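You operate a simulated robot arm through the tools that you are given. There is no shell and no other tool. Be economical: measure what you need, move in short steps, check, and stop when the job is done.

The job below is to be done with a simulated two-armed robot. You get a single attempt, and the scene is never put back.

JOB
Shut the hose tap, stand the air wand in its holder and brush the bed's chips down the slot.
Fine: drives are locked; tap shut first, keep out of the air jet; brush on the blue mat. Set down upright: blue chip brush. What is to be rubbed or washed off counts as gone when no trace of it is left.

It is judged by the outcome, as a careful person would: the job done as asked, and still so three seconds after it is handed in. It fails if anything else is knocked over, pushed out of place, dropped, spilled or broken.

ROBOT AND FRAMES
Two 7-joint arms with fingered hands on one trunk, on a base that drives. Base frame: it is fixed to the floor where the robot stands at the start and does not move with it; the origin is under the middle of the robot, x ahead of it, y to its left, z up. Lengths are in m, angles in rad, forces in N, time in s.
The left shoulder is at the start at [0.022, 0.214, 1.294], the right one opposite. Places, roughly: air wand holder [0.3, -0.2, 0.8]; chips on the bed behind door three [0.8, -0.3, 0.9]; hose tap [0.4, 0, 0.8]; top of the blue tool mat [0.9, 0, 0.9]. Payload 3.3 kg a hand.
The tool frame of a hand sits at the grasp point between the pads (the TCP): z along the fingers, y along the line on which they close. The tips reach 0.026 m beyond it. Largest opening 0.132 m; the body of the gripper starts 0.073 m behind the TCP. The gripper is a hand of 2 fingers: y runs from the thumb to the fingers, the wrist lies at [0, 0, -0.224] in the tool frame, and closing takes about 1.5 s.
Orientation is that of the tool frame in the base frame, as a unit quaternion [x, y, z, w]. With the fingers straight down and closing along the base's y, the tool's x points along the base's -x, its y along +y and its z along -z.

CONTROLS
- The arms move only by the tool drive_tool. It takes "left_moves", "right_moves" or both (then of equal length, played together; a hand with none holds still); each is a list of rows, each a list of 3 entries, a list of its own where there are three numbers: the shift along the base's x, y, z in m, then the turn, a rotation vector about the base's x, y, z in rad, then the finger opening in m, from 0 to 0.132. In form: [[[dx, dy, dz], [wx, wy, wz], jaw], ...]. A call has 1 to 10 rows; each row shifts and turns the commanded pose from where the row before left it. A row lasts 0.2 s, in which the tool goes at most 0.05 m and 0.15 rad; a call with a longer step from one row to the next is refused whole, and so is a gripper value outside its range. Where a pose cannot be reached the arm comes as near as it can. A force on the tool above 40 N (or 10 N above the force at the start of the call, whichever is more), or a blocked arm, ends the call early, and 0.2 s more pass. Each finger travels about 0.153 m/s and halts on what it meets, pressing with about 22 N; the grip force reading is that of the motor and also rises with nothing between the fingers. The clock runs only during rows and for 0.2 s after the last one: add rows that do not move to give the fingers time. It gives the time, the measured TCP pose, the force on the tool (base axes), the opening and the grip force at its end, in the units of the frame above (readings bear some noise), with the torque about the TCP (base axes, N m) and any sound that the robot's microphone picked up.
- Cameras (640 x 400 px; columns grow to the right, rows downward): "scene" is now at [0.0854, -0.0111, 1.4529]; the picture's right is [-0.12, -0.99, 0.00], its down [-0.68, 0.08, -0.73] and it looks along [0.72, -0.09, -0.69] (base axes); focal length 214 px, centre (320, 200). "left" rides on the left gripper at [-0.065, -0.003, -0.099] in its tool frame; the picture's right is [0.04, -1.00, 0.00], its down [0.83, 0.03, -0.55] and it looks along [0.55, 0.02, 0.83] (tool axes); focal length 261 px, centre (320, 200). "right" rides on the right gripper at [0.066, -0.003, -0.099] in its tool frame; the picture's right is [0.04, 1.00, 0.00], its down [-0.83, 0.03, -0.55] and it looks along [-0.55, 0.02, 0.83] (tool axes); focal length 261 px, centre (320, 200). There is no depth. A picture from a camera that has moved, and an enlarged one, comes with that camera's place and axes in the base frame and with its lens. The place of the scene camera against the robot may be out by one fixed shift of up to 0.012 m in any direction.
- camera(camera): a new picture of that camera. It takes no simulated time.
- move_column(by): slides the trunk up (or, below 0, down) by that many m; the arms and the scene camera ride with it, the base frame stays. It gives what a move gives, with no picture.
- roll_base(legs): drives the robot by 1 to 6 legs, each [ahead, left, turn to the left] in m, m and rad, along the robot's own axes; the way and the turn of a leg run together, so that a leg with both is an arc; at most 1.5 m and 3.142 rad a leg. The arms and the cameras ride along, it lands a little off, and it stops where it bumps. It gives what a move gives.
- set_grasp(shape, hand): the hand has 2 fingers and takes this shape, open, in about a second: jaw (thumb against the fingers, like two jaws); tri (thumb and two fingers); tip (a fingertip pinch); poke (one finger out to press); point (the index stretched); flat (the hand flat); cup (the hand cupped); fist (a fist). The gripper value then closes the fingers along that shape, each until it touches; the sizes above hold for jaw. It gives what a move gives, with no picture.
- head_to(pan, tilt): turns the head with the scene camera to pan (to the left, within 1.501 rad either way) and tilt (down, from -0.506 to 1.204), counted from straight ahead of the robot. It gives what a move gives.
- enlarge(camera, box): a new picture of the part [left, top, right, bottom] of that camera's present view, enlarged. It takes no simulated time.
- job_done(): hands the job in; it is judged then, once.

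Work in short steps. Places have to be worked out from the pictures, the camera data and where the tool is seen: move nearer, look again, correct. Check each grasp and each placing, and mend what went wrong. You have 120 turns and 92 pictures in all, those below and enlarged ones among them. Open the grippers and draw the arms clear of the work before you hand the job in, unless the task says otherwise; then end with one line.

The tools are called after ">>>" as name(argument=value, ...) on one line, values as JSON. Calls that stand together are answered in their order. drive_tool: Moves the arms, as the interface text tells. Its arguments: {"type":"object","properties":{"left_moves":{"type":"array","items":{"type":"array"}},"right_moves":{"type":"array","items":{"type":"array"}}},"required":[]} The other tools are called the same way: move_column (by) slides the trunk up or down; set_grasp (shape, hand) gives the hand a shape; roll_base (legs) drives the base; head_to (pan, tilt) turns the head that bears the scene camera; camera (camera) takes a picture; enlarge (camera, box) takes an enlarged picture of a part of a camera's view; job_done () hands the job in.

At the start:

```text
time_s: 0.0
left_eef_pos: [0.3961, 0.0945, 1.3064]
left_tool_rot: [0.0, 1.0, -0.001, 0.0]
left_force: [-0.8, 0.4, 0.0]
left_ft_torque: [0.02, 0.02, 0.0]
left_width: 0.1315
left_finger_force: 0.0
left_shape: jaw
right_eef_pos: [0.3247, -0.2482, 1.3554]
right_tool_rot: [0.0, 1.0, 0.001, 0.0]
right_force: [0.1, 0.2, -0.7]
right_ft_torque: [0.0, -0.03, 0.01]
right_width: 0.1319
right_finger_force: 0.1
right_shape: jaw
trunk travel left (down, up): [-0.575, 0.186]
robot x, y, heading: [-0.0039, 0.0022, -0.002]
head pan, tilt: [-0.12, 0.759]
```

scene: 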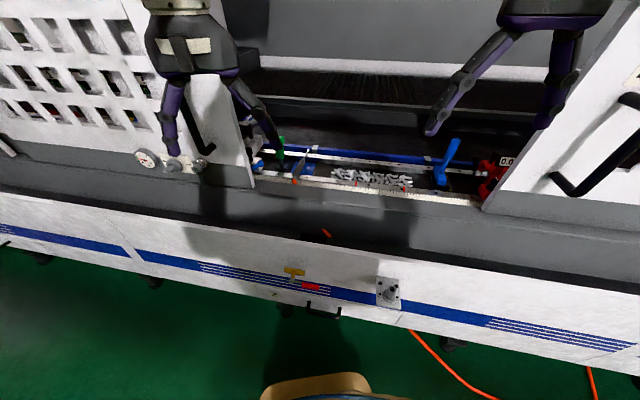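
right: 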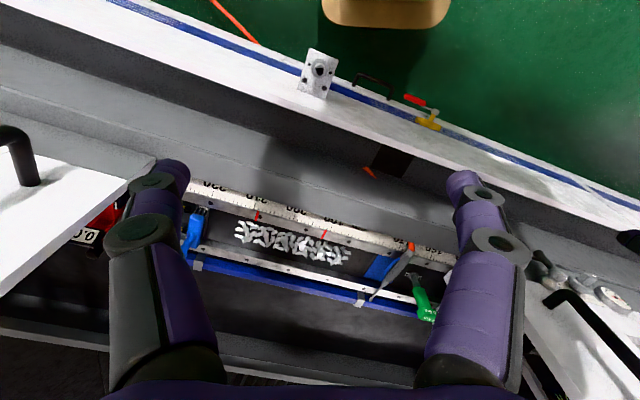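
left: 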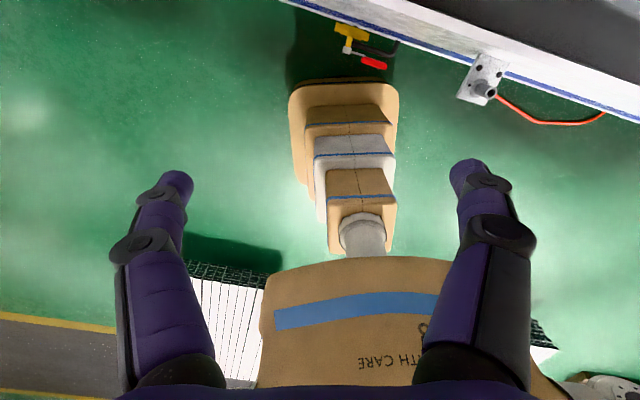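

I'll look closer at the tap, holder and the bed before moving.

>>> enlarge(camera="scene", box=[230, 120, 530, 210])

>>> enlarge(camera="scene", box=[250, 210, 450, 330])

>>> enlarge(camera="right", box=[170, 150, 470, 340])

```text
2.13 times, centred on (380, 165) of scene
camera zoom: at [0.0854, -0.0111, 1.4529], right [-0.12, -0.99, 0.0], down [-0.68, 0.08, -0.73], along [0.72, -0.09, -0.69], focal length 458 px, centre (192, 275)
```

zoom: 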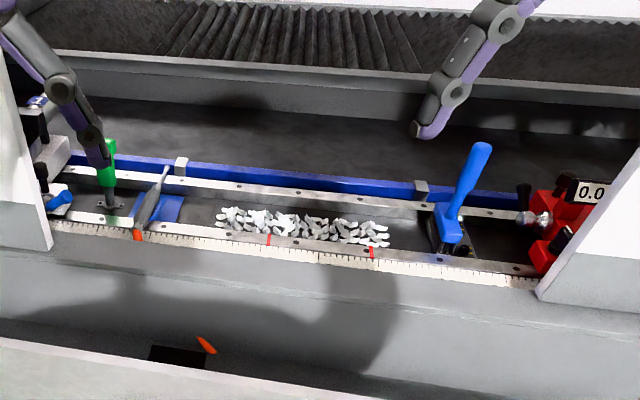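

```text
3.20 times, centred on (350, 270) of scene
camera zoom: at [0.0854, -0.0111, 1.4529], right [-0.12, -0.99, 0.0], down [-0.68, 0.08, -0.73], along [0.72, -0.09, -0.69], focal length 686 px, centre (224, -24)
```

zoom: 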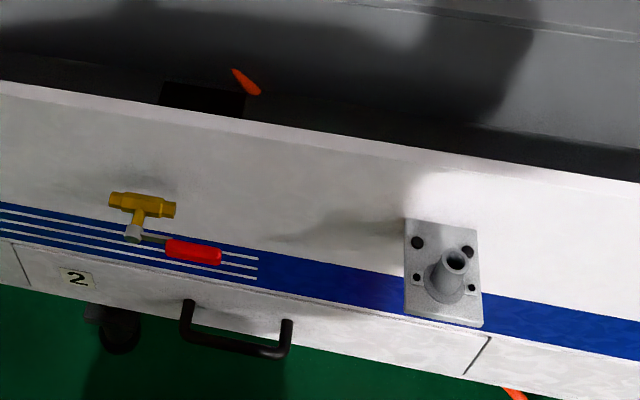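

```text
2.11 times, centred on (320, 245) of right
camera zoom: at [0.2586, -0.2501, 1.4548], right [-0.04, 1.0, 0.0], down [0.83, 0.03, 0.55], along [0.55, 0.02, -0.83], focal length 549 px, centre (320, 105)
```

zoom: 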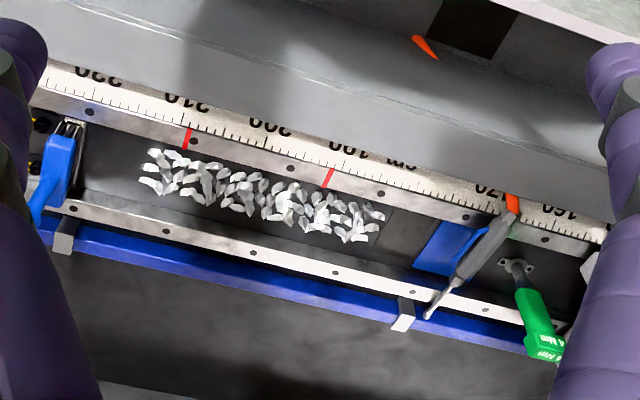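

The tap lever (red) seems at about (0.39, -0.02, 0.785), and the holder tube at about (0.34, -0.26, 0.82), close below the right hand. I'll back off before lowering the trunk, then look again.

>>> roll_base(legs=[[-0.15, 0, 0]])

>>> move_column(by=-0.35)

>>> head_to(pan=0.0, tilt=0.6)

>>> camera(camera="scene")

>>> camera(camera="right")

```text
time_s: 1.4
left_eef_pos: [0.2444, 0.0948, 1.3077]
left_tool_rot: [0.0, 1.0, -0.001, 0.0]
left_force: [-0.2, 0.2, 0.2]
left_ft_torque: [-0.02, 0.0, 0.0]
left_width: 0.1318
left_finger_force: 0.1
left_shape: jaw
right_eef_pos: [0.1734, -0.2481, 1.355]
right_tool_rot: [0.0, 1.0, 0.0, 0.001]
right_force: [-0.6, 0.6, 0.5]
right_ft_torque: [0.01, -0.03, -0.04]
right_width: 0.1319
right_finger_force: 0.1
right_shape: jaw
trunk travel left (down, up): [-0.575, 0.186]
robot x, y, heading: [-0.1492, -0.0001, 0.001]
head pan, tilt: [-0.12, 0.759]
```

```text
time_s: 4.8
left_eef_pos: [0.2469, 0.0963, 0.9564]
left_tool_rot: [0.0, 1.0, 0.0, 0.0]
left_force: [0.2, -0.5, -0.2]
left_ft_torque: [-0.02, -0.02, 0.01]
left_width: 0.132
left_finger_force: 0.0
left_shape: jaw
right_eef_pos: [0.2073, -0.2472, 0.9619]
right_tool_rot: [0.0, 0.998, 0.0, -0.068]
right_force: [0.0, -0.1, -0.2]
right_ft_torque: [0.02, 0.02, 0.02]
right_width: 0.1319
right_finger_force: 0.1
right_shape: jaw
trunk travel left (down, up): [-0.225, 0.536]
robot x, y, heading: [-0.1495, 0.0003, 0.001]
head pan, tilt: [-0.12, 0.759]
```

```text
time_s: 5.5
left_eef_pos: [0.2464, 0.096, 0.9567]
left_tool_rot: [0.0, 1.0, 0.0, -0.001]
left_force: [0.7, -1.0, 0.0]
left_ft_torque: [0.0, 0.03, -0.02]
left_width: 0.132
left_finger_force: 0.2
left_shape: jaw
right_eef_pos: [0.2072, -0.2469, 0.9609]
right_tool_rot: [0.0, 0.998, 0.0, -0.067]
right_force: [0.8, -0.9, 1.2]
right_ft_torque: [0.0, -0.01, 0.0]
right_width: 0.1322
right_finger_force: 0.1
right_shape: jaw
trunk travel left (down, up): [-0.225, 0.536]
robot x, y, heading: [-0.1525, 0.0015, 0.006]
head pan, tilt: [0.0, 0.6]
```

```text
85 pictures are left
camera scene: at [-0.0091, -0.0012, 1.1133], right [0.0, -1.0, 0.0], down [-0.57, 0.0, -0.82], along [0.82, 0.0, -0.57], focal length 214 px, centre (320, 200)
```

scene: 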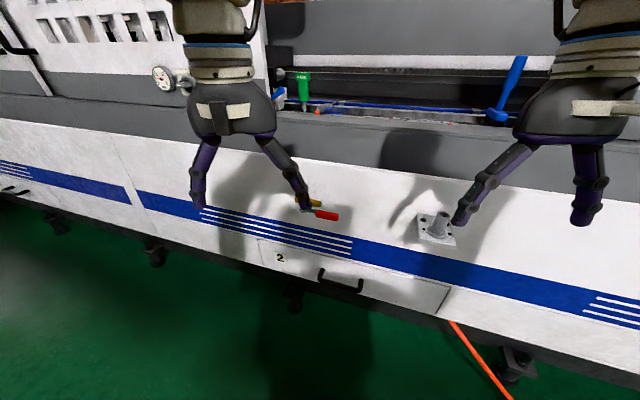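

```text
84 pictures are left
camera right: at [0.1552, -0.25, 1.0696], right [-0.04, 1.0, 0.01], down [0.9, 0.03, 0.44], along [0.44, 0.02, -0.9], focal length 261 px, centre (320, 200)
```

right: 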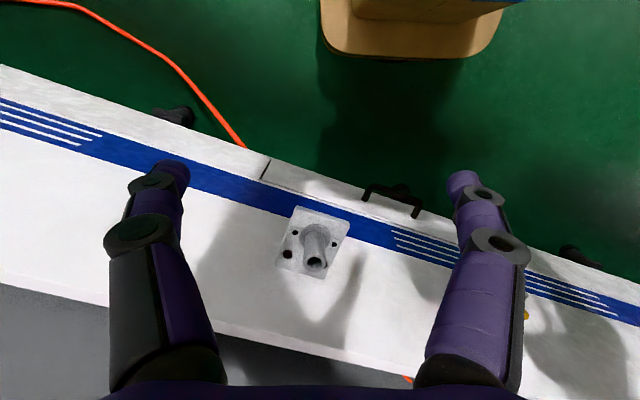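

The machine face is yawed about -0.27 rad relative to me; I'll turn to square up to it, then look at the tap.

>>> roll_base(legs=[[0, 0, -0.27]])

>>> drive_tool(left_moves=[[[0, 0.05, 0], [0, 0, 0], 0.132], [[0, 0.05, 0], [0, 0, 0], 0.132], [[0, 0.05, 0], [0, 0, 0], 0.132]])

>>> camera(camera="scene")

```text
time_s: 6.8
left_eef_pos: [0.2574, -0.0144, 0.9561]
left_tool_rot: [0.134, 0.991, 0.0, 0.0]
left_force: [0.0, -0.4, -0.4]
left_ft_torque: [-0.02, 0.03, 0.0]
left_width: 0.132
left_finger_force: 0.1
left_shape: jaw
right_eef_pos: [0.1285, -0.3347, 0.9611]
right_tool_rot: [0.134, 0.989, 0.009, -0.066]
right_force: [0.0, 0.4, 0.0]
right_ft_torque: [-0.01, -0.02, 0.01]
right_width: 0.132
right_finger_force: 0.0
right_shape: jaw
trunk travel left (down, up): [-0.225, 0.536]
robot x, y, heading: [-0.1473, -0.0034, -0.273]
head pan, tilt: [0.0, 0.6]
```

```text
time_s: 7.6
left_eef_pos: [0.2578, 0.1366, 0.9577]
left_tool_rot: [0.135, 0.991, 0.0, -0.001]
left_force: [0.0, -0.3, 0.2]
left_ft_torque: [0.01, 0.0, 0.01]
left_width: 0.1319
left_finger_force: 0.1
left_shape: jaw
right_eef_pos: [0.1281, -0.3343, 0.9618]
right_tool_rot: [0.134, 0.989, 0.009, -0.066]
right_force: [-0.3, 0.3, 0.0]
right_ft_torque: [0.03, 0.03, -0.01]
right_width: 0.1322
right_finger_force: 0.1
right_shape: jaw
trunk travel left (down, up): [-0.225, 0.536]
robot x, y, heading: [-0.1512, 0.0055, -0.269]
head pan, tilt: [0.0, 0.6]
```

```text
83 pictures are left
camera scene: at [-0.0144, -0.0409, 1.1134], right [-0.27, -0.96, 0.0], down [-0.54, 0.15, -0.82], along [0.8, -0.22, -0.57], focal length 214 px, centre (320, 200)
```

scene: 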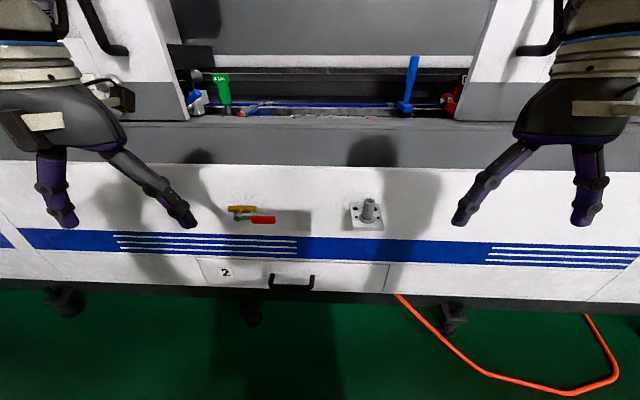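

Squared up. I zoom on the tap and holder to see the tap's turning sense.

>>> enlarge(camera="scene", box=[215, 180, 295, 230])

>>> enlarge(camera="scene", box=[170, 40, 490, 240])

```text
8.00 times, centred on (255, 205) of scene
camera zoom: at [-0.0144, -0.0409, 1.1134], right [-0.27, -0.96, 0.0], down [-0.54, 0.15, -0.82], along [0.8, -0.22, -0.57], focal length 1716 px, centre (840, 160)
```

zoom: 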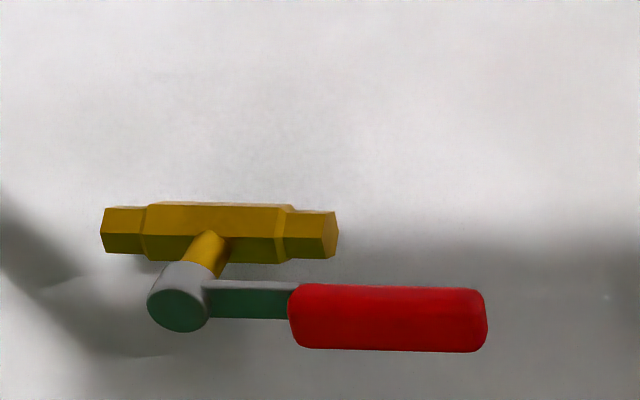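

```text
2.00 times, centred on (330, 140) of scene
camera zoom: at [-0.0144, -0.0409, 1.1134], right [-0.27, -0.96, 0.0], down [-0.54, 0.15, -0.82], along [0.8, -0.22, -0.57], focal length 429 px, centre (300, 320)
```

zoom: 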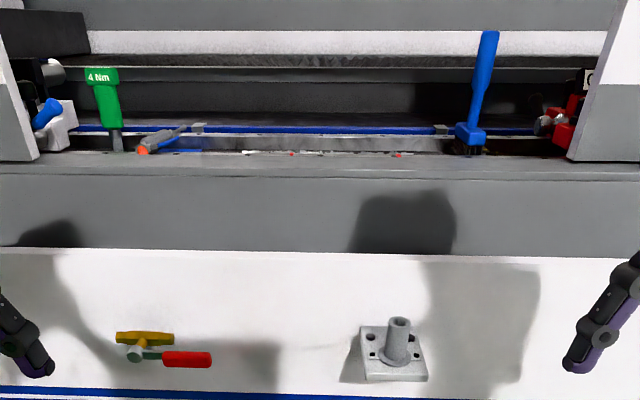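

The lever (pivot near (0.41,0.04,0.788), running to the right, parallel to the pipe) is open; clockwise closing means pushing it down. I'll point the left hand forward with closed fingers, staying in front of and above the lever.

>>> drive_tool(left_moves=[[[0.0067, -0.0133, -0.01], [-0.0398, -0.1436, 0], 0.06], [[0.0067, -0.0133, -0.01], [-0.0398, -0.1436, 0], 0.0], [[0.0067, -0.0133, -0.01], [-0.0398, -0.1436, 0], 0.0], [[0.0067, -0.0133, -0.01], [-0.0398, -0.1436, 0], 0.0], [[0.0067, -0.0133, -0.01], [-0.0398, -0.1436, 0], 0.0], [[0.0067, -0.0133, -0.01], [-0.0398, -0.1436, 0], 0.0], [[0.0067, -0.0133, -0.01], [-0.0398, -0.1436, 0], 0.0], [[0.0067, -0.0133, -0.01], [-0.0398, -0.1436, 0], 0.0], [[0.0067, -0.0133, -0.01], [-0.0398, -0.1436, 0], 0.0], [[0.0067, -0.0133, -0.01], [-0.0398, -0.1436, 0], 0.0]])

>>> camera(camera="scene")

>>> camera(camera="left")

```text
time_s: 9.8
left_eef_pos: [0.384, -0.0098, 0.9225]
left_tool_rot: [0.085, 0.727, -0.101, 0.674]
left_force: [0.1, -0.8, 0.1]
left_ft_torque: [0.03, 0.01, 0.01]
left_width: 0.0
left_finger_force: 21.8
left_shape: jaw
left hand out of reach, approached as far as the arm can: row 7, 8, 9, 10
right_eef_pos: [0.1289, -0.3345, 0.9621]
right_tool_rot: [0.134, 0.989, 0.009, -0.067]
right_force: [0.2, 0.4, 0.2]
right_ft_torque: [0.03, 0.03, -0.01]
right_width: 0.1321
right_finger_force: 0.1
right_shape: jaw
trunk travel left (down, up): [-0.225, 0.536]
robot x, y, heading: [-0.1486, -0.0011, -0.27]
head pan, tilt: [0.0, 0.6]
```

```text
80 pictures are left
camera scene: at [-0.0139, -0.0418, 1.1132], right [-0.27, -0.96, 0.0], down [-0.55, 0.15, -0.82], along [0.79, -0.22, -0.57], focal length 214 px, centre (320, 200)
```

scene: 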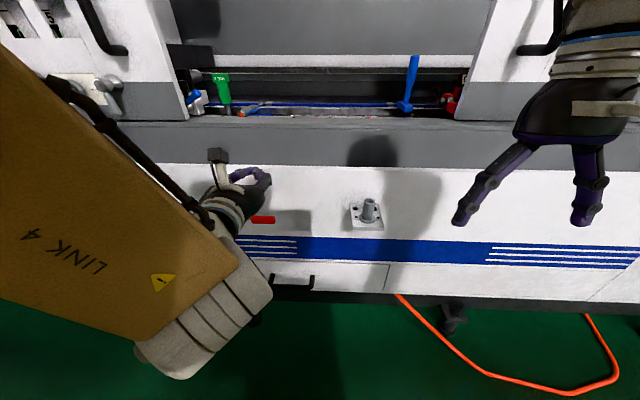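

```text
79 pictures are left
camera left: at [0.2934, 0.0135, 0.9943], right [-0.26, -0.97, -0.01], down [-0.59, 0.17, -0.79], along [0.76, -0.2, -0.61], focal length 261 px, centre (320, 200)
```

left: 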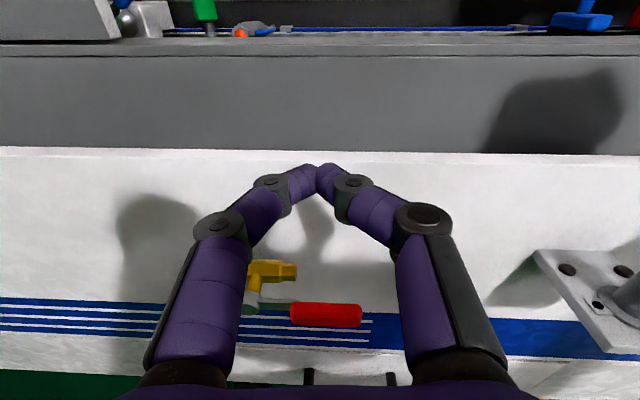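

The hand points forward, over the lever, but the pose is limited by being close to the body. I'll back the base off and lower the trunk so that the hand is at lever height with room to extend.

>>> roll_base(legs=[[-0.14, 0, -0.02]])

>>> move_column(by=-0.09)

>>> camera(camera="left")

```text
time_s: 11.1
left_eef_pos: [0.2505, 0.0245, 0.9175]
left_tool_rot: [0.087, 0.732, -0.101, 0.669]
left_force: [0.2, 0.2, 0.0]
left_ft_torque: [-0.03, 0.0, 0.0]
left_width: 0.0002
left_finger_force: 21.8
left_shape: jaw
right_eef_pos: [-0.0148, -0.3018, 0.9619]
right_tool_rot: [0.144, 0.987, 0.009, -0.065]
right_force: [-0.6, 0.1, -0.4]
right_ft_torque: [0.03, -0.01, 0.02]
right_width: 0.1318
right_finger_force: 0.1
right_shape: jaw
trunk travel left (down, up): [-0.225, 0.536]
robot x, y, heading: [-0.2873, 0.0349, -0.291]
head pan, tilt: [0.0, 0.6]
```

```text
time_s: 12.4
left_eef_pos: [0.2571, 0.0252, 0.8224]
left_tool_rot: [0.081, 0.74, -0.104, 0.66]
left_force: [0.2, 0.5, -0.1]
left_ft_torque: [0.03, -0.01, 0.03]
left_width: 0.0001
left_finger_force: 21.7
left_shape: jaw
right_eef_pos: [0.0034, -0.3061, 0.8437]
right_tool_rot: [0.143, 0.983, 0.017, -0.11]
right_force: [-0.5, -0.9, 0.6]
right_ft_torque: [0.02, -0.03, -0.02]
right_width: 0.132
right_finger_force: 0.1
right_shape: jaw
trunk travel left (down, up): [-0.135, 0.626]
robot x, y, heading: [-0.285, 0.0397, -0.294]
head pan, tilt: [0.0, 0.6]
```

```text
78 pictures are left
camera left: at [0.1685, 0.0494, 0.8971], right [-0.26, -0.97, 0.01], down [-0.62, 0.16, -0.77], along [0.74, -0.2, -0.64], focal length 261 px, centre (320, 200)
```

left: 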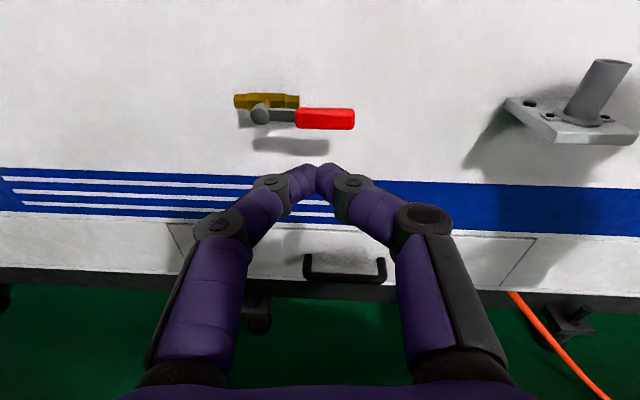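

Triangulated: lever grip centre about (0.394,-0.016,0.80), pivot (0.415,0.039,0.803). I'll move the fingers up and forward to sit just above the red grip.

>>> drive_tool(left_moves=[[[0, 0, 0.02], [0, 0, 0], 0.0], [[0, 0, 0.01], [0, 0, 0], 0.0], [[0.033, -0.0128, 0], [0, 0, 0], 0.0], [[0.033, -0.0128, 0], [0, 0, 0], 0.0], [[0.033, -0.0128, 0], [0, 0, 0], 0.0], [[0.032, -0.0128, 0], [0, 0, 0], 0.0]])

>>> camera(camera="left")

```text
time_s: 13.8
left_eef_pos: [0.3867, -0.0303, 0.8484]
left_tool_rot: [0.09, 0.74, -0.102, 0.659]
left_force: [-0.9, -0.5, -0.2]
left_ft_torque: [0.01, 0.01, 0.0]
left_width: 0.0
left_finger_force: 22.2
left_shape: jaw
right_eef_pos: [0.003, -0.3053, 0.8426]
right_tool_rot: [0.143, 0.983, 0.017, -0.111]
right_force: [0.3, -0.5, -0.8]
right_ft_torque: [0.01, 0.0, 0.01]
right_width: 0.1318
right_finger_force: 0.1
right_shape: jaw
trunk travel left (down, up): [-0.135, 0.626]
robot x, y, heading: [-0.2868, 0.0401, -0.292]
head pan, tilt: [0.0, 0.6]
```

```text
77 pictures are left
camera left: at [0.2978, -0.0062, 0.9236], right [-0.27, -0.96, -0.01], down [-0.62, 0.18, -0.77], along [0.74, -0.2, -0.64], focal length 261 px, centre (320, 200)
```

left: 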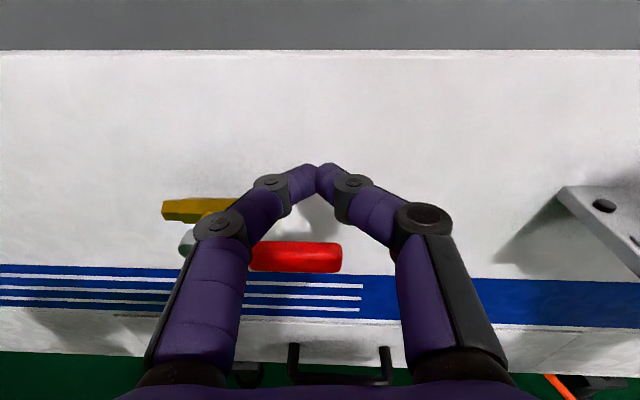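

Fingers sit just above the grip. I'll press down along the lever's arc to the down position.

>>> drive_tool(left_moves=[[[0.0007, 0.0024, -0.025], [0, 0, 0], 0.0], [[0, 0, -0.02], [0, 0, 0], 0.0], [[0.0006, 0.0019, -0.018], [0, 0, 0], 0.0], [[0.0022, 0.0077, -0.018], [0, 0, 0], 0.0], [[0.0031, 0.0106, -0.015], [0, 0, 0], 0.0], [[0.0042, 0.0144, -0.011], [0, 0, 0], 0.0], [[0.0048, 0.0163, -0.006], [0, 0, 0], 0.0], [[0.0039, 0.0134, -0.002], [0, 0, 0], 0.0]])

>>> camera(camera="left")

```text
time_s: 15.5
left_eef_pos: [0.3947, 0.016, 0.737]
left_tool_rot: [0.094, 0.739, -0.113, 0.658]
left_force: [-18.8, -16.1, 5.6]
left_ft_torque: [0.08, -0.07, 0.17]
left_width: 0.0
left_finger_force: 22.3
left_shape: jaw
right_eef_pos: [0.0007, -0.3082, 0.8429]
right_tool_rot: [0.145, 0.983, 0.017, -0.11]
right_force: [-1.4, 0.6, -0.3]
right_ft_torque: [0.01, 0.01, 0.0]
right_width: 0.1321
right_finger_force: 0.1
right_shape: jaw
trunk travel left (down, up): [-0.135, 0.626]
robot x, y, heading: [-0.2869, 0.0392, -0.29]
head pan, tilt: [0.0, 0.6]
stopped in row 8 (left hand): the force on the tool passed its limit at 44 N (the readings are from after the stop); the commanded pose is now the measured one
```

```text
76 pictures are left
camera left: at [0.3075, 0.0431, 0.8119], right [-0.29, -0.96, 0.0], down [-0.61, 0.19, -0.77], along [0.73, -0.23, -0.64], focal length 261 px, centre (320, 200)
```

left: 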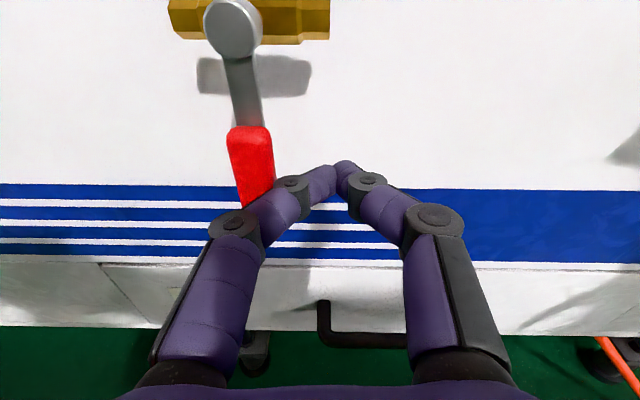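

The lever hangs vertically (its line runs to the image's nadir point) and hit its stop. I'll move the hand off it and check.

>>> drive_tool(left_moves=[[[-0.005, -0.019, 0], [0, 0, 0], 0.0], [[-0.03, 0.009, 0], [0, 0, 0], 0.0], [[-0.04, 0.012, 0], [0, 0, 0], 0.0], [[-0.04, 0.012, 0], [0, 0, 0], 0.0]])

>>> camera(camera="left")

```text
time_s: 16.5
left_eef_pos: [0.2822, 0.0364, 0.7352]
left_tool_rot: [0.091, 0.74, -0.108, 0.658]
left_force: [1.2, -0.1, 0.5]
left_ft_torque: [0.02, 0.03, -0.02]
left_width: 0.0001
left_finger_force: 21.9
left_shape: jaw
right_eef_pos: [0.0026, -0.3067, 0.8431]
right_tool_rot: [0.144, 0.983, 0.016, -0.111]
right_force: [0.4, 0.1, -0.4]
right_ft_torque: [0.0, 0.03, 0.0]
right_width: 0.1319
right_finger_force: 0.0
right_shape: jaw
trunk travel left (down, up): [-0.135, 0.626]
robot x, y, heading: [-0.288, 0.0395, -0.29]
head pan, tilt: [0.0, 0.6]
```

```text
75 pictures are left
camera left: at [0.1955, 0.0624, 0.8102], right [-0.28, -0.96, 0.0], down [-0.62, 0.18, -0.77], along [0.74, -0.22, -0.64], focal length 261 px, centre (320, 200)
```

left: 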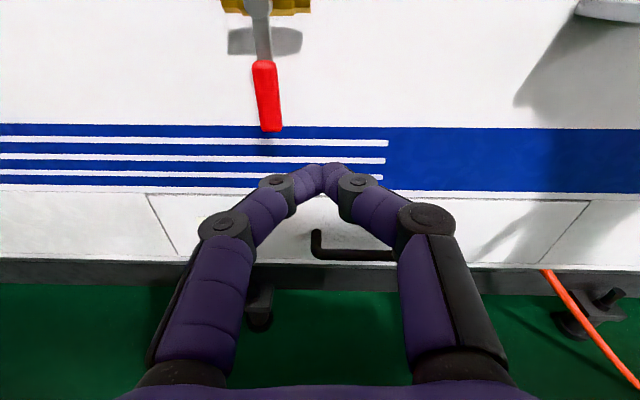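

Tap is shut. Now I'll raise the trunk and approach to view the bed, wand, brush and slot from above.

>>> move_column(by=0.45)

>>> roll_base(legs=[[0.25, 0, 0]])

>>> head_to(pan=0.0, tilt=0.65)

>>> camera(camera="scene")

>>> camera(camera="left")

```text
refused: 0.45 is not a number from -0.4 to 0.4
```

```text
time_s: 18.0
left_eef_pos: [0.4393, -0.0226, 0.7351]
left_tool_rot: [0.101, 0.738, -0.121, 0.656]
left_force: [-17.3, 2.6, 4.1]
left_ft_torque: [0.01, -0.11, 0.17]
left_width: 0.0001
left_finger_force: 21.9
left_shape: jaw
right_eef_pos: [0.1674, -0.3578, 0.8428]
right_tool_rot: [0.144, 0.983, 0.017, -0.11]
right_force: [-0.8, -0.5, -0.4]
right_ft_torque: [-0.01, 0.0, -0.01]
right_width: 0.1317
right_finger_force: 0.0
right_shape: jaw
trunk travel left (down, up): [-0.135, 0.626]
robot x, y, heading: [-0.1205, -0.0124, -0.29]
head pan, tilt: [0.0, 0.6]
stopped in leg 1: the force on the tool passed its limit at 131 N (the readings are from after the stop); the commanded pose is now the measured one
```

```text
time_s: 18.6
left_eef_pos: [0.4398, -0.0217, 0.7352]
left_tool_rot: [0.102, 0.738, -0.121, 0.656]
left_force: [-22.0, -0.7, 6.8]
left_ft_torque: [-0.07, -0.25, 0.13]
left_width: 0.0
left_finger_force: 21.8
left_shape: jaw
right_eef_pos: [0.1662, -0.3557, 0.8429]
right_tool_rot: [0.144, 0.983, 0.017, -0.109]
right_force: [-0.5, -0.4, 0.0]
right_ft_torque: [0.0, -0.01, -0.01]
right_width: 0.1317
right_finger_force: 0.0
right_shape: jaw
trunk travel left (down, up): [-0.135, 0.626]
robot x, y, heading: [-0.1237, -0.0105, -0.294]
head pan, tilt: [0.0, 0.649]
```

```text
74 pictures are left
camera scene: at [0.0377, -0.064, 1.0167], right [-0.29, -0.96, 0.0], down [-0.58, 0.17, -0.8], along [0.76, -0.23, -0.6], focal length 214 px, centre (320, 200)
```

scene: 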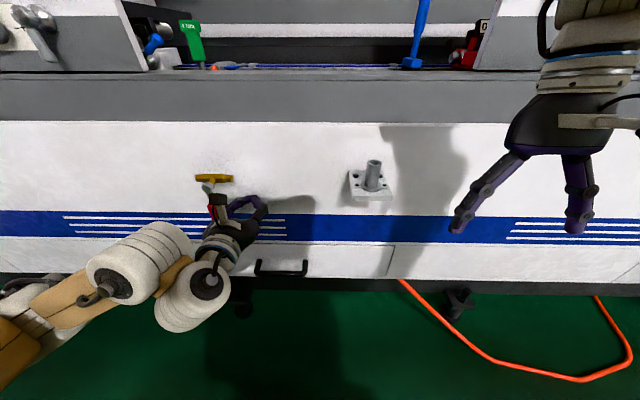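

```text
73 pictures are left
camera left: at [0.3533, 0.0062, 0.8106], right [-0.31, -0.95, 0.0], down [-0.61, 0.2, -0.77], along [0.73, -0.24, -0.64], focal length 261 px, centre (320, 200)
```

left: 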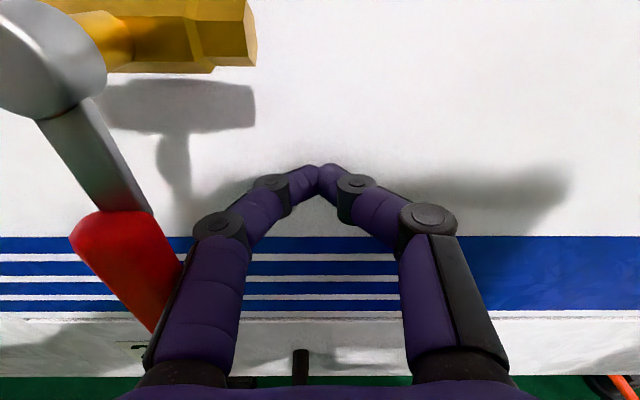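

The column move was refused (0.4 limit), so the fingertips touched the fascia; back straight off and check that the lever is still vertical.

>>> roll_base(legs=[[-0.2, 0, 0]])

>>> enlarge(camera="scene", box=[160, 100, 480, 300])

```text
time_s: 20.2
left_eef_pos: [0.2504, 0.0361, 0.7346]
left_tool_rot: [0.1, 0.74, -0.119, 0.654]
left_force: [-0.1, -0.6, 0.7]
left_ft_torque: [0.01, 0.0, 0.0]
left_width: 0.0
left_finger_force: 21.9
left_shape: jaw
right_eef_pos: [-0.0232, -0.2989, 0.8424]
right_tool_rot: [0.145, 0.983, 0.017, -0.11]
right_force: [0.5, 0.1, -0.4]
right_ft_torque: [-0.01, -0.03, 0.0]
right_width: 0.1321
right_finger_force: 0.1
right_shape: jaw
trunk travel left (down, up): [-0.135, 0.626]
robot x, y, heading: [-0.3136, 0.0441, -0.292]
head pan, tilt: [0.0, 0.649]
```

```text
2.00 times, centred on (320, 200) of scene
camera zoom: at [-0.1525, -0.006, 1.0162], right [-0.29, -0.96, 0.0], down [-0.58, 0.17, -0.8], along [0.76, -0.23, -0.6], focal length 429 px, centre (320, 200)
```

zoom: 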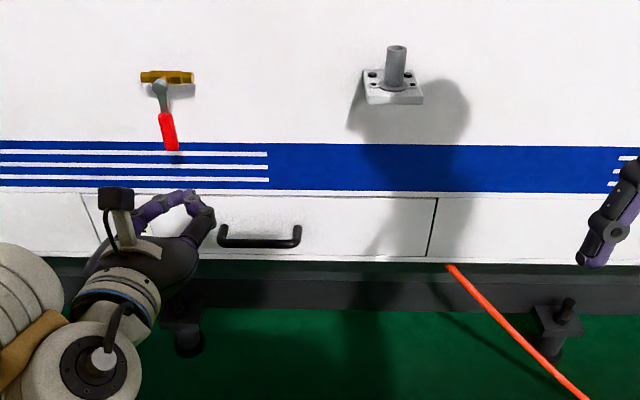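

Lever still vertical, tube vertical. Raise the trunk now.

>>> move_column(by=0.4)

```text
time_s: 24.1
left_eef_pos: [0.2501, 0.0372, 1.1339]
left_tool_rot: [0.102, 0.74, -0.12, 0.654]
left_force: [-0.1, -0.6, 0.7]
left_ft_torque: [0.0, 0.01, 0.0]
left_width: 0.0
left_finger_force: 21.8
left_shape: jaw
right_eef_pos: [-0.0635, -0.2871, 1.3035]
right_tool_rot: [0.145, 0.989, 0.003, -0.018]
right_force: [0.6, 0.1, 0.7]
right_ft_torque: [0.02, 0.03, -0.02]
right_width: 0.1319
right_finger_force: 0.1
right_shape: jaw
trunk travel left (down, up): [-0.535, 0.226]
robot x, y, heading: [-0.3168, 0.0455, -0.29]
head pan, tilt: [0.0, 0.649]
```

Move the left hand aside to the left while going nearer, then look at the bed.

>>> drive_tool(left_moves=[[[0.003, 0.045, 0.02], [0, 0, 0], 0.0], [[0.003, 0.045, 0.02], [0, 0, 0], 0.0], [[0.003, 0.045, 0.02], [0, 0, 0], 0.0], [[0.003, 0.045, 0.02], [0, 0, 0], 0.0]])

>>> roll_base(legs=[[0.3, 0, 0.01]])

>>> camera(camera="scene")

>>> camera(camera="right")

```text
time_s: 25.1
left_eef_pos: [0.2574, 0.1379, 1.1785]
left_tool_rot: [0.1, 0.739, -0.118, 0.655]
left_force: [-0.2, -0.4, -0.2]
left_ft_torque: [-0.02, 0.01, 0.04]
left_width: 0.0
left_finger_force: 21.9
left_shape: jaw
left hand out of reach, approached as far as the arm can: row 3, 4
right_eef_pos: [-0.0635, -0.2881, 1.302]
right_tool_rot: [0.145, 0.989, 0.005, -0.018]
right_force: [0.2, -1.1, 0.1]
right_ft_torque: [0.06, 0.02, -0.02]
right_width: 0.132
right_finger_force: 0.0
right_shape: jaw
trunk travel left (down, up): [-0.535, 0.226]
robot x, y, heading: [-0.3134, 0.0498, -0.291]
head pan, tilt: [0.0, 0.649]
```

```text
time_s: 27.1
left_eef_pos: [0.5451, 0.0574, 1.1783]
left_tool_rot: [0.098, 0.74, -0.117, 0.655]
left_force: [-0.6, 1.0, -0.2]
left_ft_torque: [-0.01, -0.02, 0.05]
left_width: 0.0
left_finger_force: 22.1
left_shape: jaw
right_eef_pos: [0.2282, -0.37, 1.3022]
right_tool_rot: [0.142, 0.99, 0.004, -0.019]
right_force: [-0.1, 1.3, -0.1]
right_ft_torque: [0.0, 0.03, 0.01]
right_width: 0.1319
right_finger_force: 0.0
right_shape: jaw
trunk travel left (down, up): [-0.535, 0.226]
robot x, y, heading: [-0.0232, -0.0366, -0.287]
head pan, tilt: [0.0, 0.649]
```

```text
71 pictures are left
camera scene: at [0.0637, -0.0689, 1.422], right [-0.28, -0.96, 0.0], down [-0.58, 0.17, -0.8], along [0.76, -0.22, -0.61], focal length 214 px, centre (320, 200)
```

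scene: 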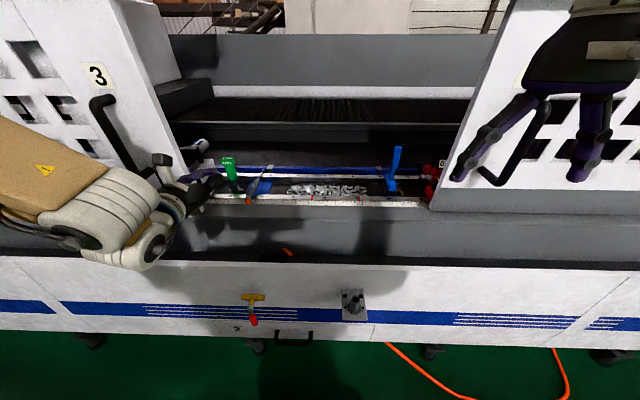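

```text
70 pictures are left
camera right: at [0.1668, -0.3558, 1.4048], right [0.24, 0.97, 0.0], down [0.83, -0.21, 0.52], along [0.51, -0.12, -0.85], focal length 261 px, centre (320, 200)
```

right: 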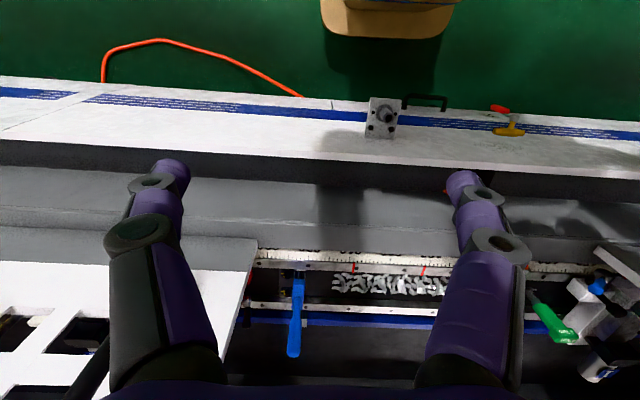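

Bring the right hand over the tray edge to look at the bed from closer.

>>> drive_tool(right_moves=[[[0.04, 0.015, -0.02], [0, 0, 0], 0.132], [[0.04, 0.015, -0.02], [0, 0, 0], 0.132], [[0.04, 0.015, -0.02], [0, 0, 0], 0.132], [[0.04, 0.015, -0.02], [0, 0, 0], 0.132], [[0.03, 0.015, -0.02], [0, 0, 0], 0.132]])

>>> camera(camera="right")

>>> enlarge(camera="scene", box=[170, 130, 490, 330])

```text
time_s: 28.3
left_eef_pos: [0.5427, 0.0566, 1.179]
left_tool_rot: [0.098, 0.74, -0.117, 0.655]
left_force: [0.0, 0.1, -0.6]
left_ft_torque: [0.01, -0.01, 0.02]
left_width: 0.0
left_finger_force: 22.2
left_shape: jaw
right_eef_pos: [0.3609, -0.2816, 1.2185]
right_tool_rot: [0.142, 0.99, 0.005, -0.019]
right_force: [-0.8, -0.5, 0.0]
right_ft_torque: [0.01, 0.0, -0.01]
right_width: 0.1317
right_finger_force: 0.1
right_shape: jaw
right hand out of reach, approached as far as the arm can: row 3, 4, 5
trunk travel left (down, up): [-0.535, 0.226]
robot x, y, heading: [-0.0304, -0.0387, -0.285]
head pan, tilt: [0.0, 0.649]
```

```text
69 pictures are left
camera right: at [0.2999, -0.2677, 1.3204], right [0.24, 0.97, 0.0], down [0.83, -0.21, 0.52], along [0.51, -0.12, -0.85], focal length 261 px, centre (320, 200)
```

right: 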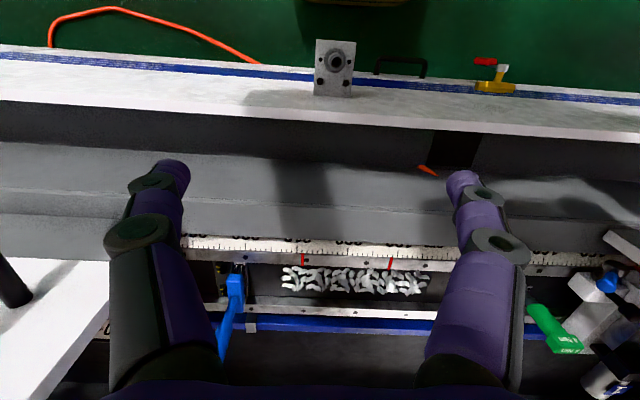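

```text
2.00 times, centred on (330, 230) of scene
camera zoom: at [0.0625, -0.0686, 1.4221], right [-0.28, -0.96, 0.0], down [-0.58, 0.17, -0.8], along [0.76, -0.22, -0.6], focal length 429 px, centre (300, 140)
```

zoom: 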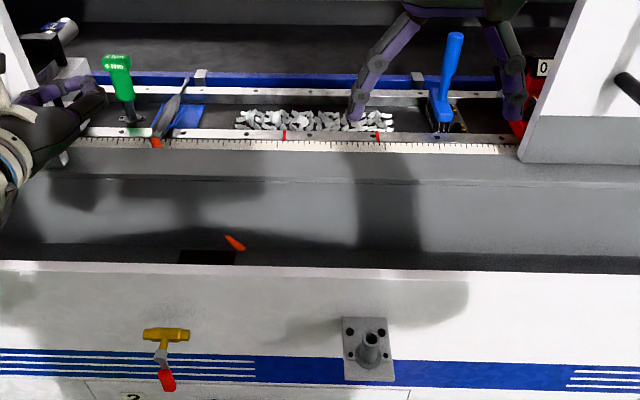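

I need details around the chips: enlarging.

>>> enlarge(camera="right", box=[190, 220, 450, 380])

>>> enlarge(camera="scene", box=[200, 150, 320, 225])

```text
2.46 times, centred on (320, 300) of right
camera zoom: at [0.2999, -0.2677, 1.3204], right [0.24, 0.97, 0.0], down [0.83, -0.21, 0.52], along [0.51, -0.12, -0.85], focal length 642 px, centre (320, -46)
```

zoom: 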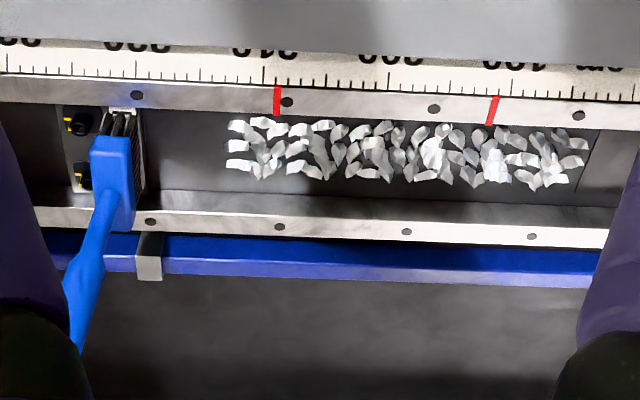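

```text
5.33 times, centred on (260, 188) of scene
camera zoom: at [0.0625, -0.0686, 1.4221], right [-0.28, -0.96, 0.0], down [-0.58, 0.17, -0.8], along [0.76, -0.22, -0.6], focal length 1144 px, centre (640, 267)
```

zoom: 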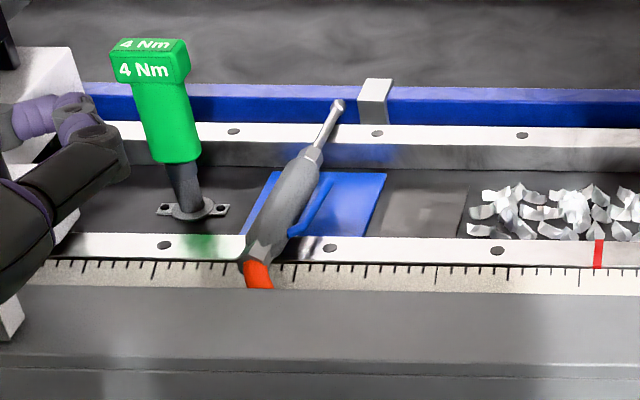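

Layout is clear: channel between two rails, wand lying across the blue mat with hose stub to the front, brush standing at the right. I'll fold the left hand back to the pointing-down pose, and also look at the tray from there.

>>> drive_tool(left_moves=[[[-0.0163, 0.0016, 0.012], [0.0405, 0.1385, 0], 0.0], [[-0.0163, 0.0016, 0.012], [0.0405, 0.1385, 0], 0.0], [[-0.0163, 0.0016, 0.012], [0.0405, 0.1385, 0], 0.0], [[-0.0163, 0.0016, 0.012], [0.0405, 0.1385, 0], 0.0], [[-0.0163, 0.0016, 0.012], [0.0405, 0.1385, 0], 0.0], [[-0.0163, 0.0016, 0.012], [0.0405, 0.1385, 0], 0.0], [[-0.0163, 0.0016, 0.012], [0.0405, 0.1385, 0], 0.0], [[-0.0163, 0.0016, 0.012], [0.0405, 0.1385, 0], 0.0], [[-0.0163, 0.0016, 0.012], [0.0405, 0.1385, 0], 0.0], [[-0.0163, 0.0016, 0.012], [0.0405, 0.1385, 0], 0.0]])

>>> camera(camera="scene")

```text
time_s: 30.5
left_eef_pos: [0.3809, 0.0724, 1.3003]
left_tool_rot: [0.121, 0.993, -0.012, 0.005]
left_force: [0.3, 0.1, -1.6]
left_ft_torque: [0.04, 0.01, 0.02]
left_width: 0.0
left_finger_force: 22.5
left_shape: jaw
right_eef_pos: [0.3605, -0.2852, 1.2179]
right_tool_rot: [0.142, 0.99, 0.005, -0.018]
right_force: [0.3, 0.2, 0.2]
right_ft_torque: [0.0, 0.01, -0.01]
right_width: 0.1319
right_finger_force: 0.0
right_shape: jaw
trunk travel left (down, up): [-0.535, 0.226]
robot x, y, heading: [-0.0264, -0.0392, -0.283]
head pan, tilt: [0.0, 0.649]
```

```text
65 pictures are left
camera scene: at [0.0623, -0.0703, 1.4221], right [-0.28, -0.96, 0.0], down [-0.58, 0.17, -0.8], along [0.76, -0.22, -0.6], focal length 214 px, centre (320, 200)
```

scene: 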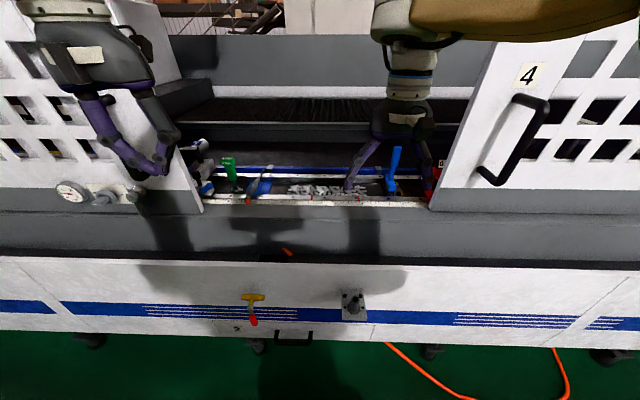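

Now prepare: left hand pitched ~45° forward with moderate opening for the wand; right hand drawn back and aside.

>>> drive_tool(left_moves=[[[0.0097, -0.0202, -0.0167], [-0.036, -0.125, 0], 0.07], [[0.0097, -0.0202, -0.0167], [-0.036, -0.125, 0], 0.07], [[0.0097, -0.0202, -0.0167], [-0.036, -0.125, 0], 0.07], [[0.0097, -0.0202, -0.0167], [-0.036, -0.125, 0], 0.07], [[0.0097, -0.0202, -0.0167], [-0.036, -0.125, 0], 0.07], [[0.0097, -0.0202, -0.0167], [-0.036, -0.125, 0], 0.07]], right_moves=[[[-0.021, -0.0115, 0.01], [0, 0, 0], 0.132], [[-0.021, -0.0115, 0.01], [0, 0, 0], 0.132], [[-0.021, -0.0115, 0.01], [0, 0, 0], 0.132], [[-0.021, -0.0115, 0.01], [0, 0, 0], 0.132], [[-0.021, -0.0115, 0.01], [0, 0, 0], 0.132], [[-0.021, -0.0115, 0.01], [0, 0, 0], 0.132]])

>>> roll_base(legs=[[0, 0.13, 0], [0.1, 0, 0]])

>>> camera(camera="left")

>>> camera(camera="scene")

```text
time_s: 31.9
left_eef_pos: [0.4373, -0.0486, 1.1995]
left_tool_rot: [0.115, 0.915, -0.071, 0.379]
left_force: [-0.6, -0.4, -1.1]
left_ft_torque: [0.0, 0.02, 0.01]
left_width: 0.0694
left_finger_force: 0.1
left_shape: jaw
right_eef_pos: [0.235, -0.355, 1.278]
right_tool_rot: [0.141, 0.99, 0.004, -0.018]
right_force: [-0.4, 0.3, -0.6]
right_ft_torque: [-0.03, 0.0, 0.01]
right_width: 0.1319
right_finger_force: 0.0
right_shape: jaw
trunk travel left (down, up): [-0.535, 0.226]
robot x, y, heading: [-0.0255, -0.0379, -0.288]
head pan, tilt: [0.0, 0.649]
```

```text
time_s: 33.9
left_eef_pos: [0.5732, 0.0471, 1.1982]
left_tool_rot: [0.116, 0.915, -0.072, 0.38]
left_force: [0.1, -0.4, 0.1]
left_ft_torque: [0.01, 0.01, -0.02]
left_width: 0.0695
left_finger_force: 0.1
left_shape: jaw
right_eef_pos: [0.3703, -0.2579, 1.2775]
right_tool_rot: [0.142, 0.99, 0.003, -0.019]
right_force: [0.9, 0.3, 0.4]
right_ft_torque: [0.02, 0.01, 0.01]
right_width: 0.1316
right_finger_force: 0.1
right_shape: jaw
trunk travel left (down, up): [-0.535, 0.226]
robot x, y, heading: [0.1081, 0.0558, -0.287]
head pan, tilt: [0.0, 0.649]
```

```text
64 pictures are left
camera left: at [0.5498, 0.0557, 1.3139], right [-0.29, -0.96, 0.01], down [-0.94, 0.28, -0.2], along [0.19, -0.07, -0.98], focal length 261 px, centre (320, 200)
```

left: 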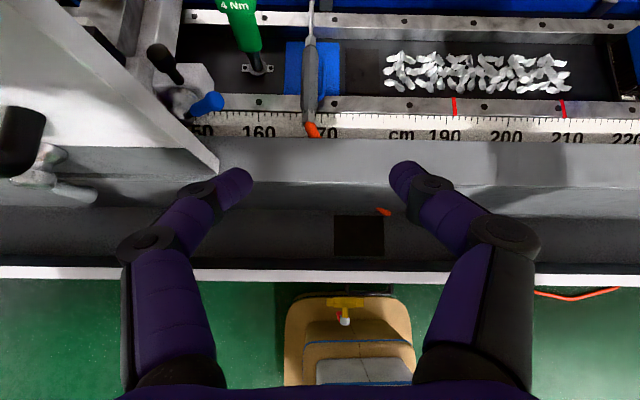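

```text
63 pictures are left
camera scene: at [0.1977, 0.0265, 1.422], right [-0.28, -0.96, 0.0], down [-0.58, 0.17, -0.8], along [0.76, -0.22, -0.61], focal length 214 px, centre (320, 200)
```

scene: 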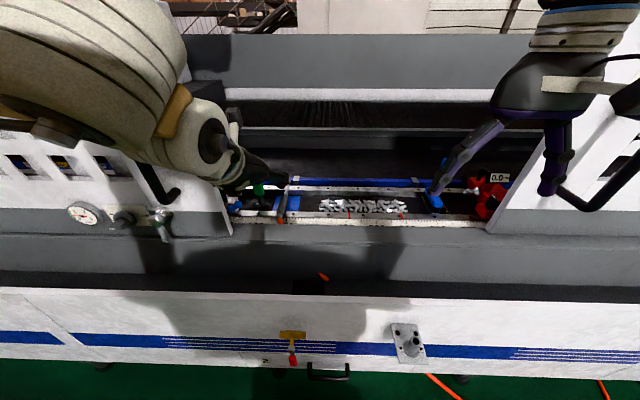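

Excellent top view. Enlarge the bed and tray parts.

>>> enlarge(camera="left", box=[180, 0, 400, 137])

>>> enlarge(camera="left", box=[280, 130, 460, 280])

```text
2.91 times, centred on (290, 68) of left
camera zoom: at [0.5498, 0.0557, 1.3139], right [-0.29, -0.96, 0.01], down [-0.94, 0.28, -0.2], along [0.19, -0.07, -0.98], focal length 758 px, centre (407, 582)
```

zoom: 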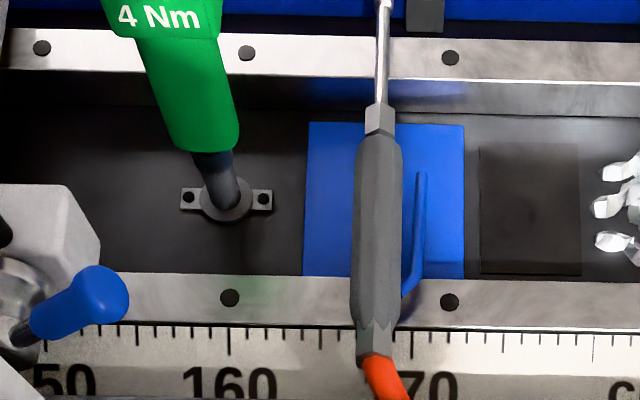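

```text
2.67 times, centred on (370, 205) of left
camera zoom: at [0.5498, 0.0557, 1.3139], right [-0.29, -0.96, 0.01], down [-0.94, 0.28, -0.2], along [0.19, -0.07, -0.98], focal length 695 px, centre (187, 187)
```

zoom: 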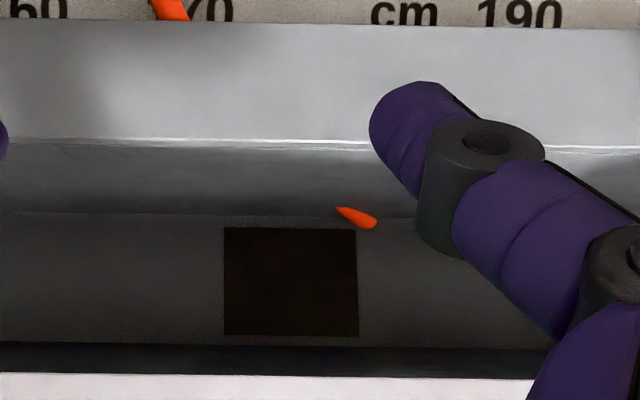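

The slot is the dark opening in the bed between mat and chips. Wand grip point ≈ (0.790,-0.004,0.925). I'll lower the trunk 0.1 and go 0.06 closer.

>>> move_column(by=-0.1)

>>> roll_base(legs=[[0.06, 0, 0]])

>>> camera(camera="left")

```text
time_s: 35.3
left_eef_pos: [0.5728, 0.0483, 1.0994]
left_tool_rot: [0.116, 0.915, -0.071, 0.38]
left_force: [-0.4, 0.9, 0.5]
left_ft_torque: [0.01, -0.01, 0.0]
left_width: 0.0695
left_finger_force: 0.0
left_shape: jaw
right_eef_pos: [0.369, -0.256, 1.1766]
right_tool_rot: [0.141, 0.99, 0.004, -0.018]
right_force: [0.0, -0.1, 0.2]
right_ft_torque: [-0.04, -0.01, 0.0]
right_width: 0.132
right_finger_force: 0.0
right_shape: jaw
trunk travel left (down, up): [-0.435, 0.326]
robot x, y, heading: [0.1062, 0.0542, -0.284]
head pan, tilt: [0.0, 0.649]
```

```text
time_s: 36.2
left_eef_pos: [0.6321, 0.0305, 1.0996]
left_tool_rot: [0.116, 0.916, -0.071, 0.378]
left_force: [-0.5, 0.1, -0.2]
left_ft_torque: [0.01, -0.01, 0.0]
left_width: 0.0696
left_finger_force: 0.0
left_shape: jaw
right_eef_pos: [0.4293, -0.2755, 1.1783]
right_tool_rot: [0.141, 0.99, 0.003, -0.019]
right_force: [0.8, 0.0, -0.8]
right_ft_torque: [0.02, 0.04, 0.01]
right_width: 0.1322
right_finger_force: 0.1
right_shape: jaw
trunk travel left (down, up): [-0.435, 0.326]
robot x, y, heading: [0.1642, 0.0394, -0.284]
head pan, tilt: [0.0, 0.649]
```

```text
60 pictures are left
camera left: at [0.6083, 0.0389, 1.2136], right [-0.29, -0.96, 0.01], down [-0.94, 0.29, -0.2], along [0.19, -0.07, -0.98], focal length 261 px, centre (320, 200)
```

left: 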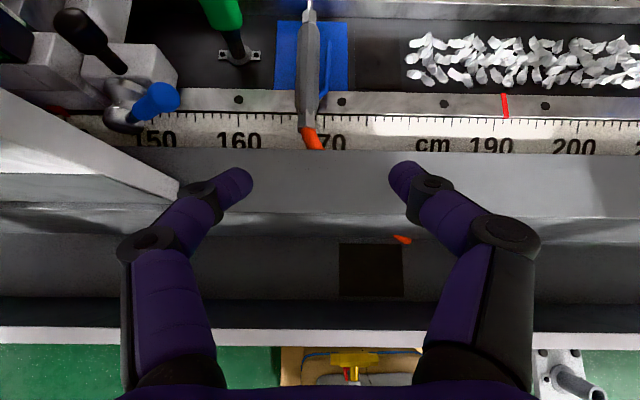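

Approach along the finger axis in three steps, then check.

>>> drive_tool(left_moves=[[[0.0308, -0.0067, -0.033], [0, 0, 0], 0.07], [[0.0308, -0.0067, -0.033], [0, 0, 0], 0.07], [[0.0308, -0.0067, -0.033], [0, 0, 0], 0.07]])

>>> camera(camera="left")

```text
time_s: 37.0
left_eef_pos: [0.7251, 0.0121, 0.9983]
left_tool_rot: [0.116, 0.915, -0.071, 0.38]
left_force: [-0.4, 0.6, -1.7]
left_ft_torque: [0.05, 0.0, -0.03]
left_width: 0.0696
left_finger_force: 0.1
left_shape: jaw
right_eef_pos: [0.4282, -0.2748, 1.1769]
right_tool_rot: [0.142, 0.99, 0.004, -0.018]
right_force: [-0.1, 0.0, -0.6]
right_ft_torque: [-0.04, 0.03, -0.04]
right_width: 0.1317
right_finger_force: 0.0
right_shape: jaw
trunk travel left (down, up): [-0.435, 0.326]
robot x, y, heading: [0.168, 0.0405, -0.285]
head pan, tilt: [0.0, 0.649]
```

```text
59 pictures are left
camera left: at [0.7014, 0.0204, 1.1141], right [-0.29, -0.96, 0.01], down [-0.94, 0.29, -0.21], along [0.19, -0.07, -0.98], focal length 261 px, centre (320, 200)
```

left: 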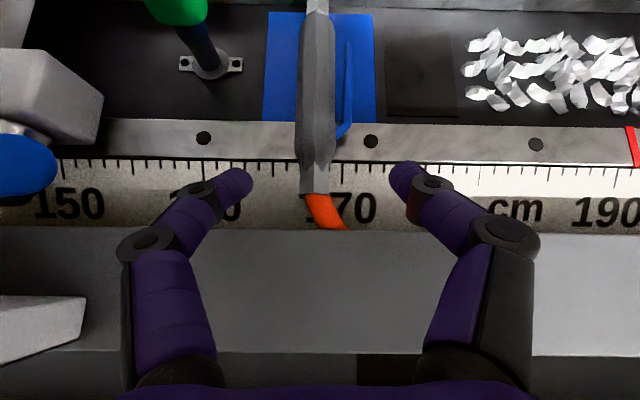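

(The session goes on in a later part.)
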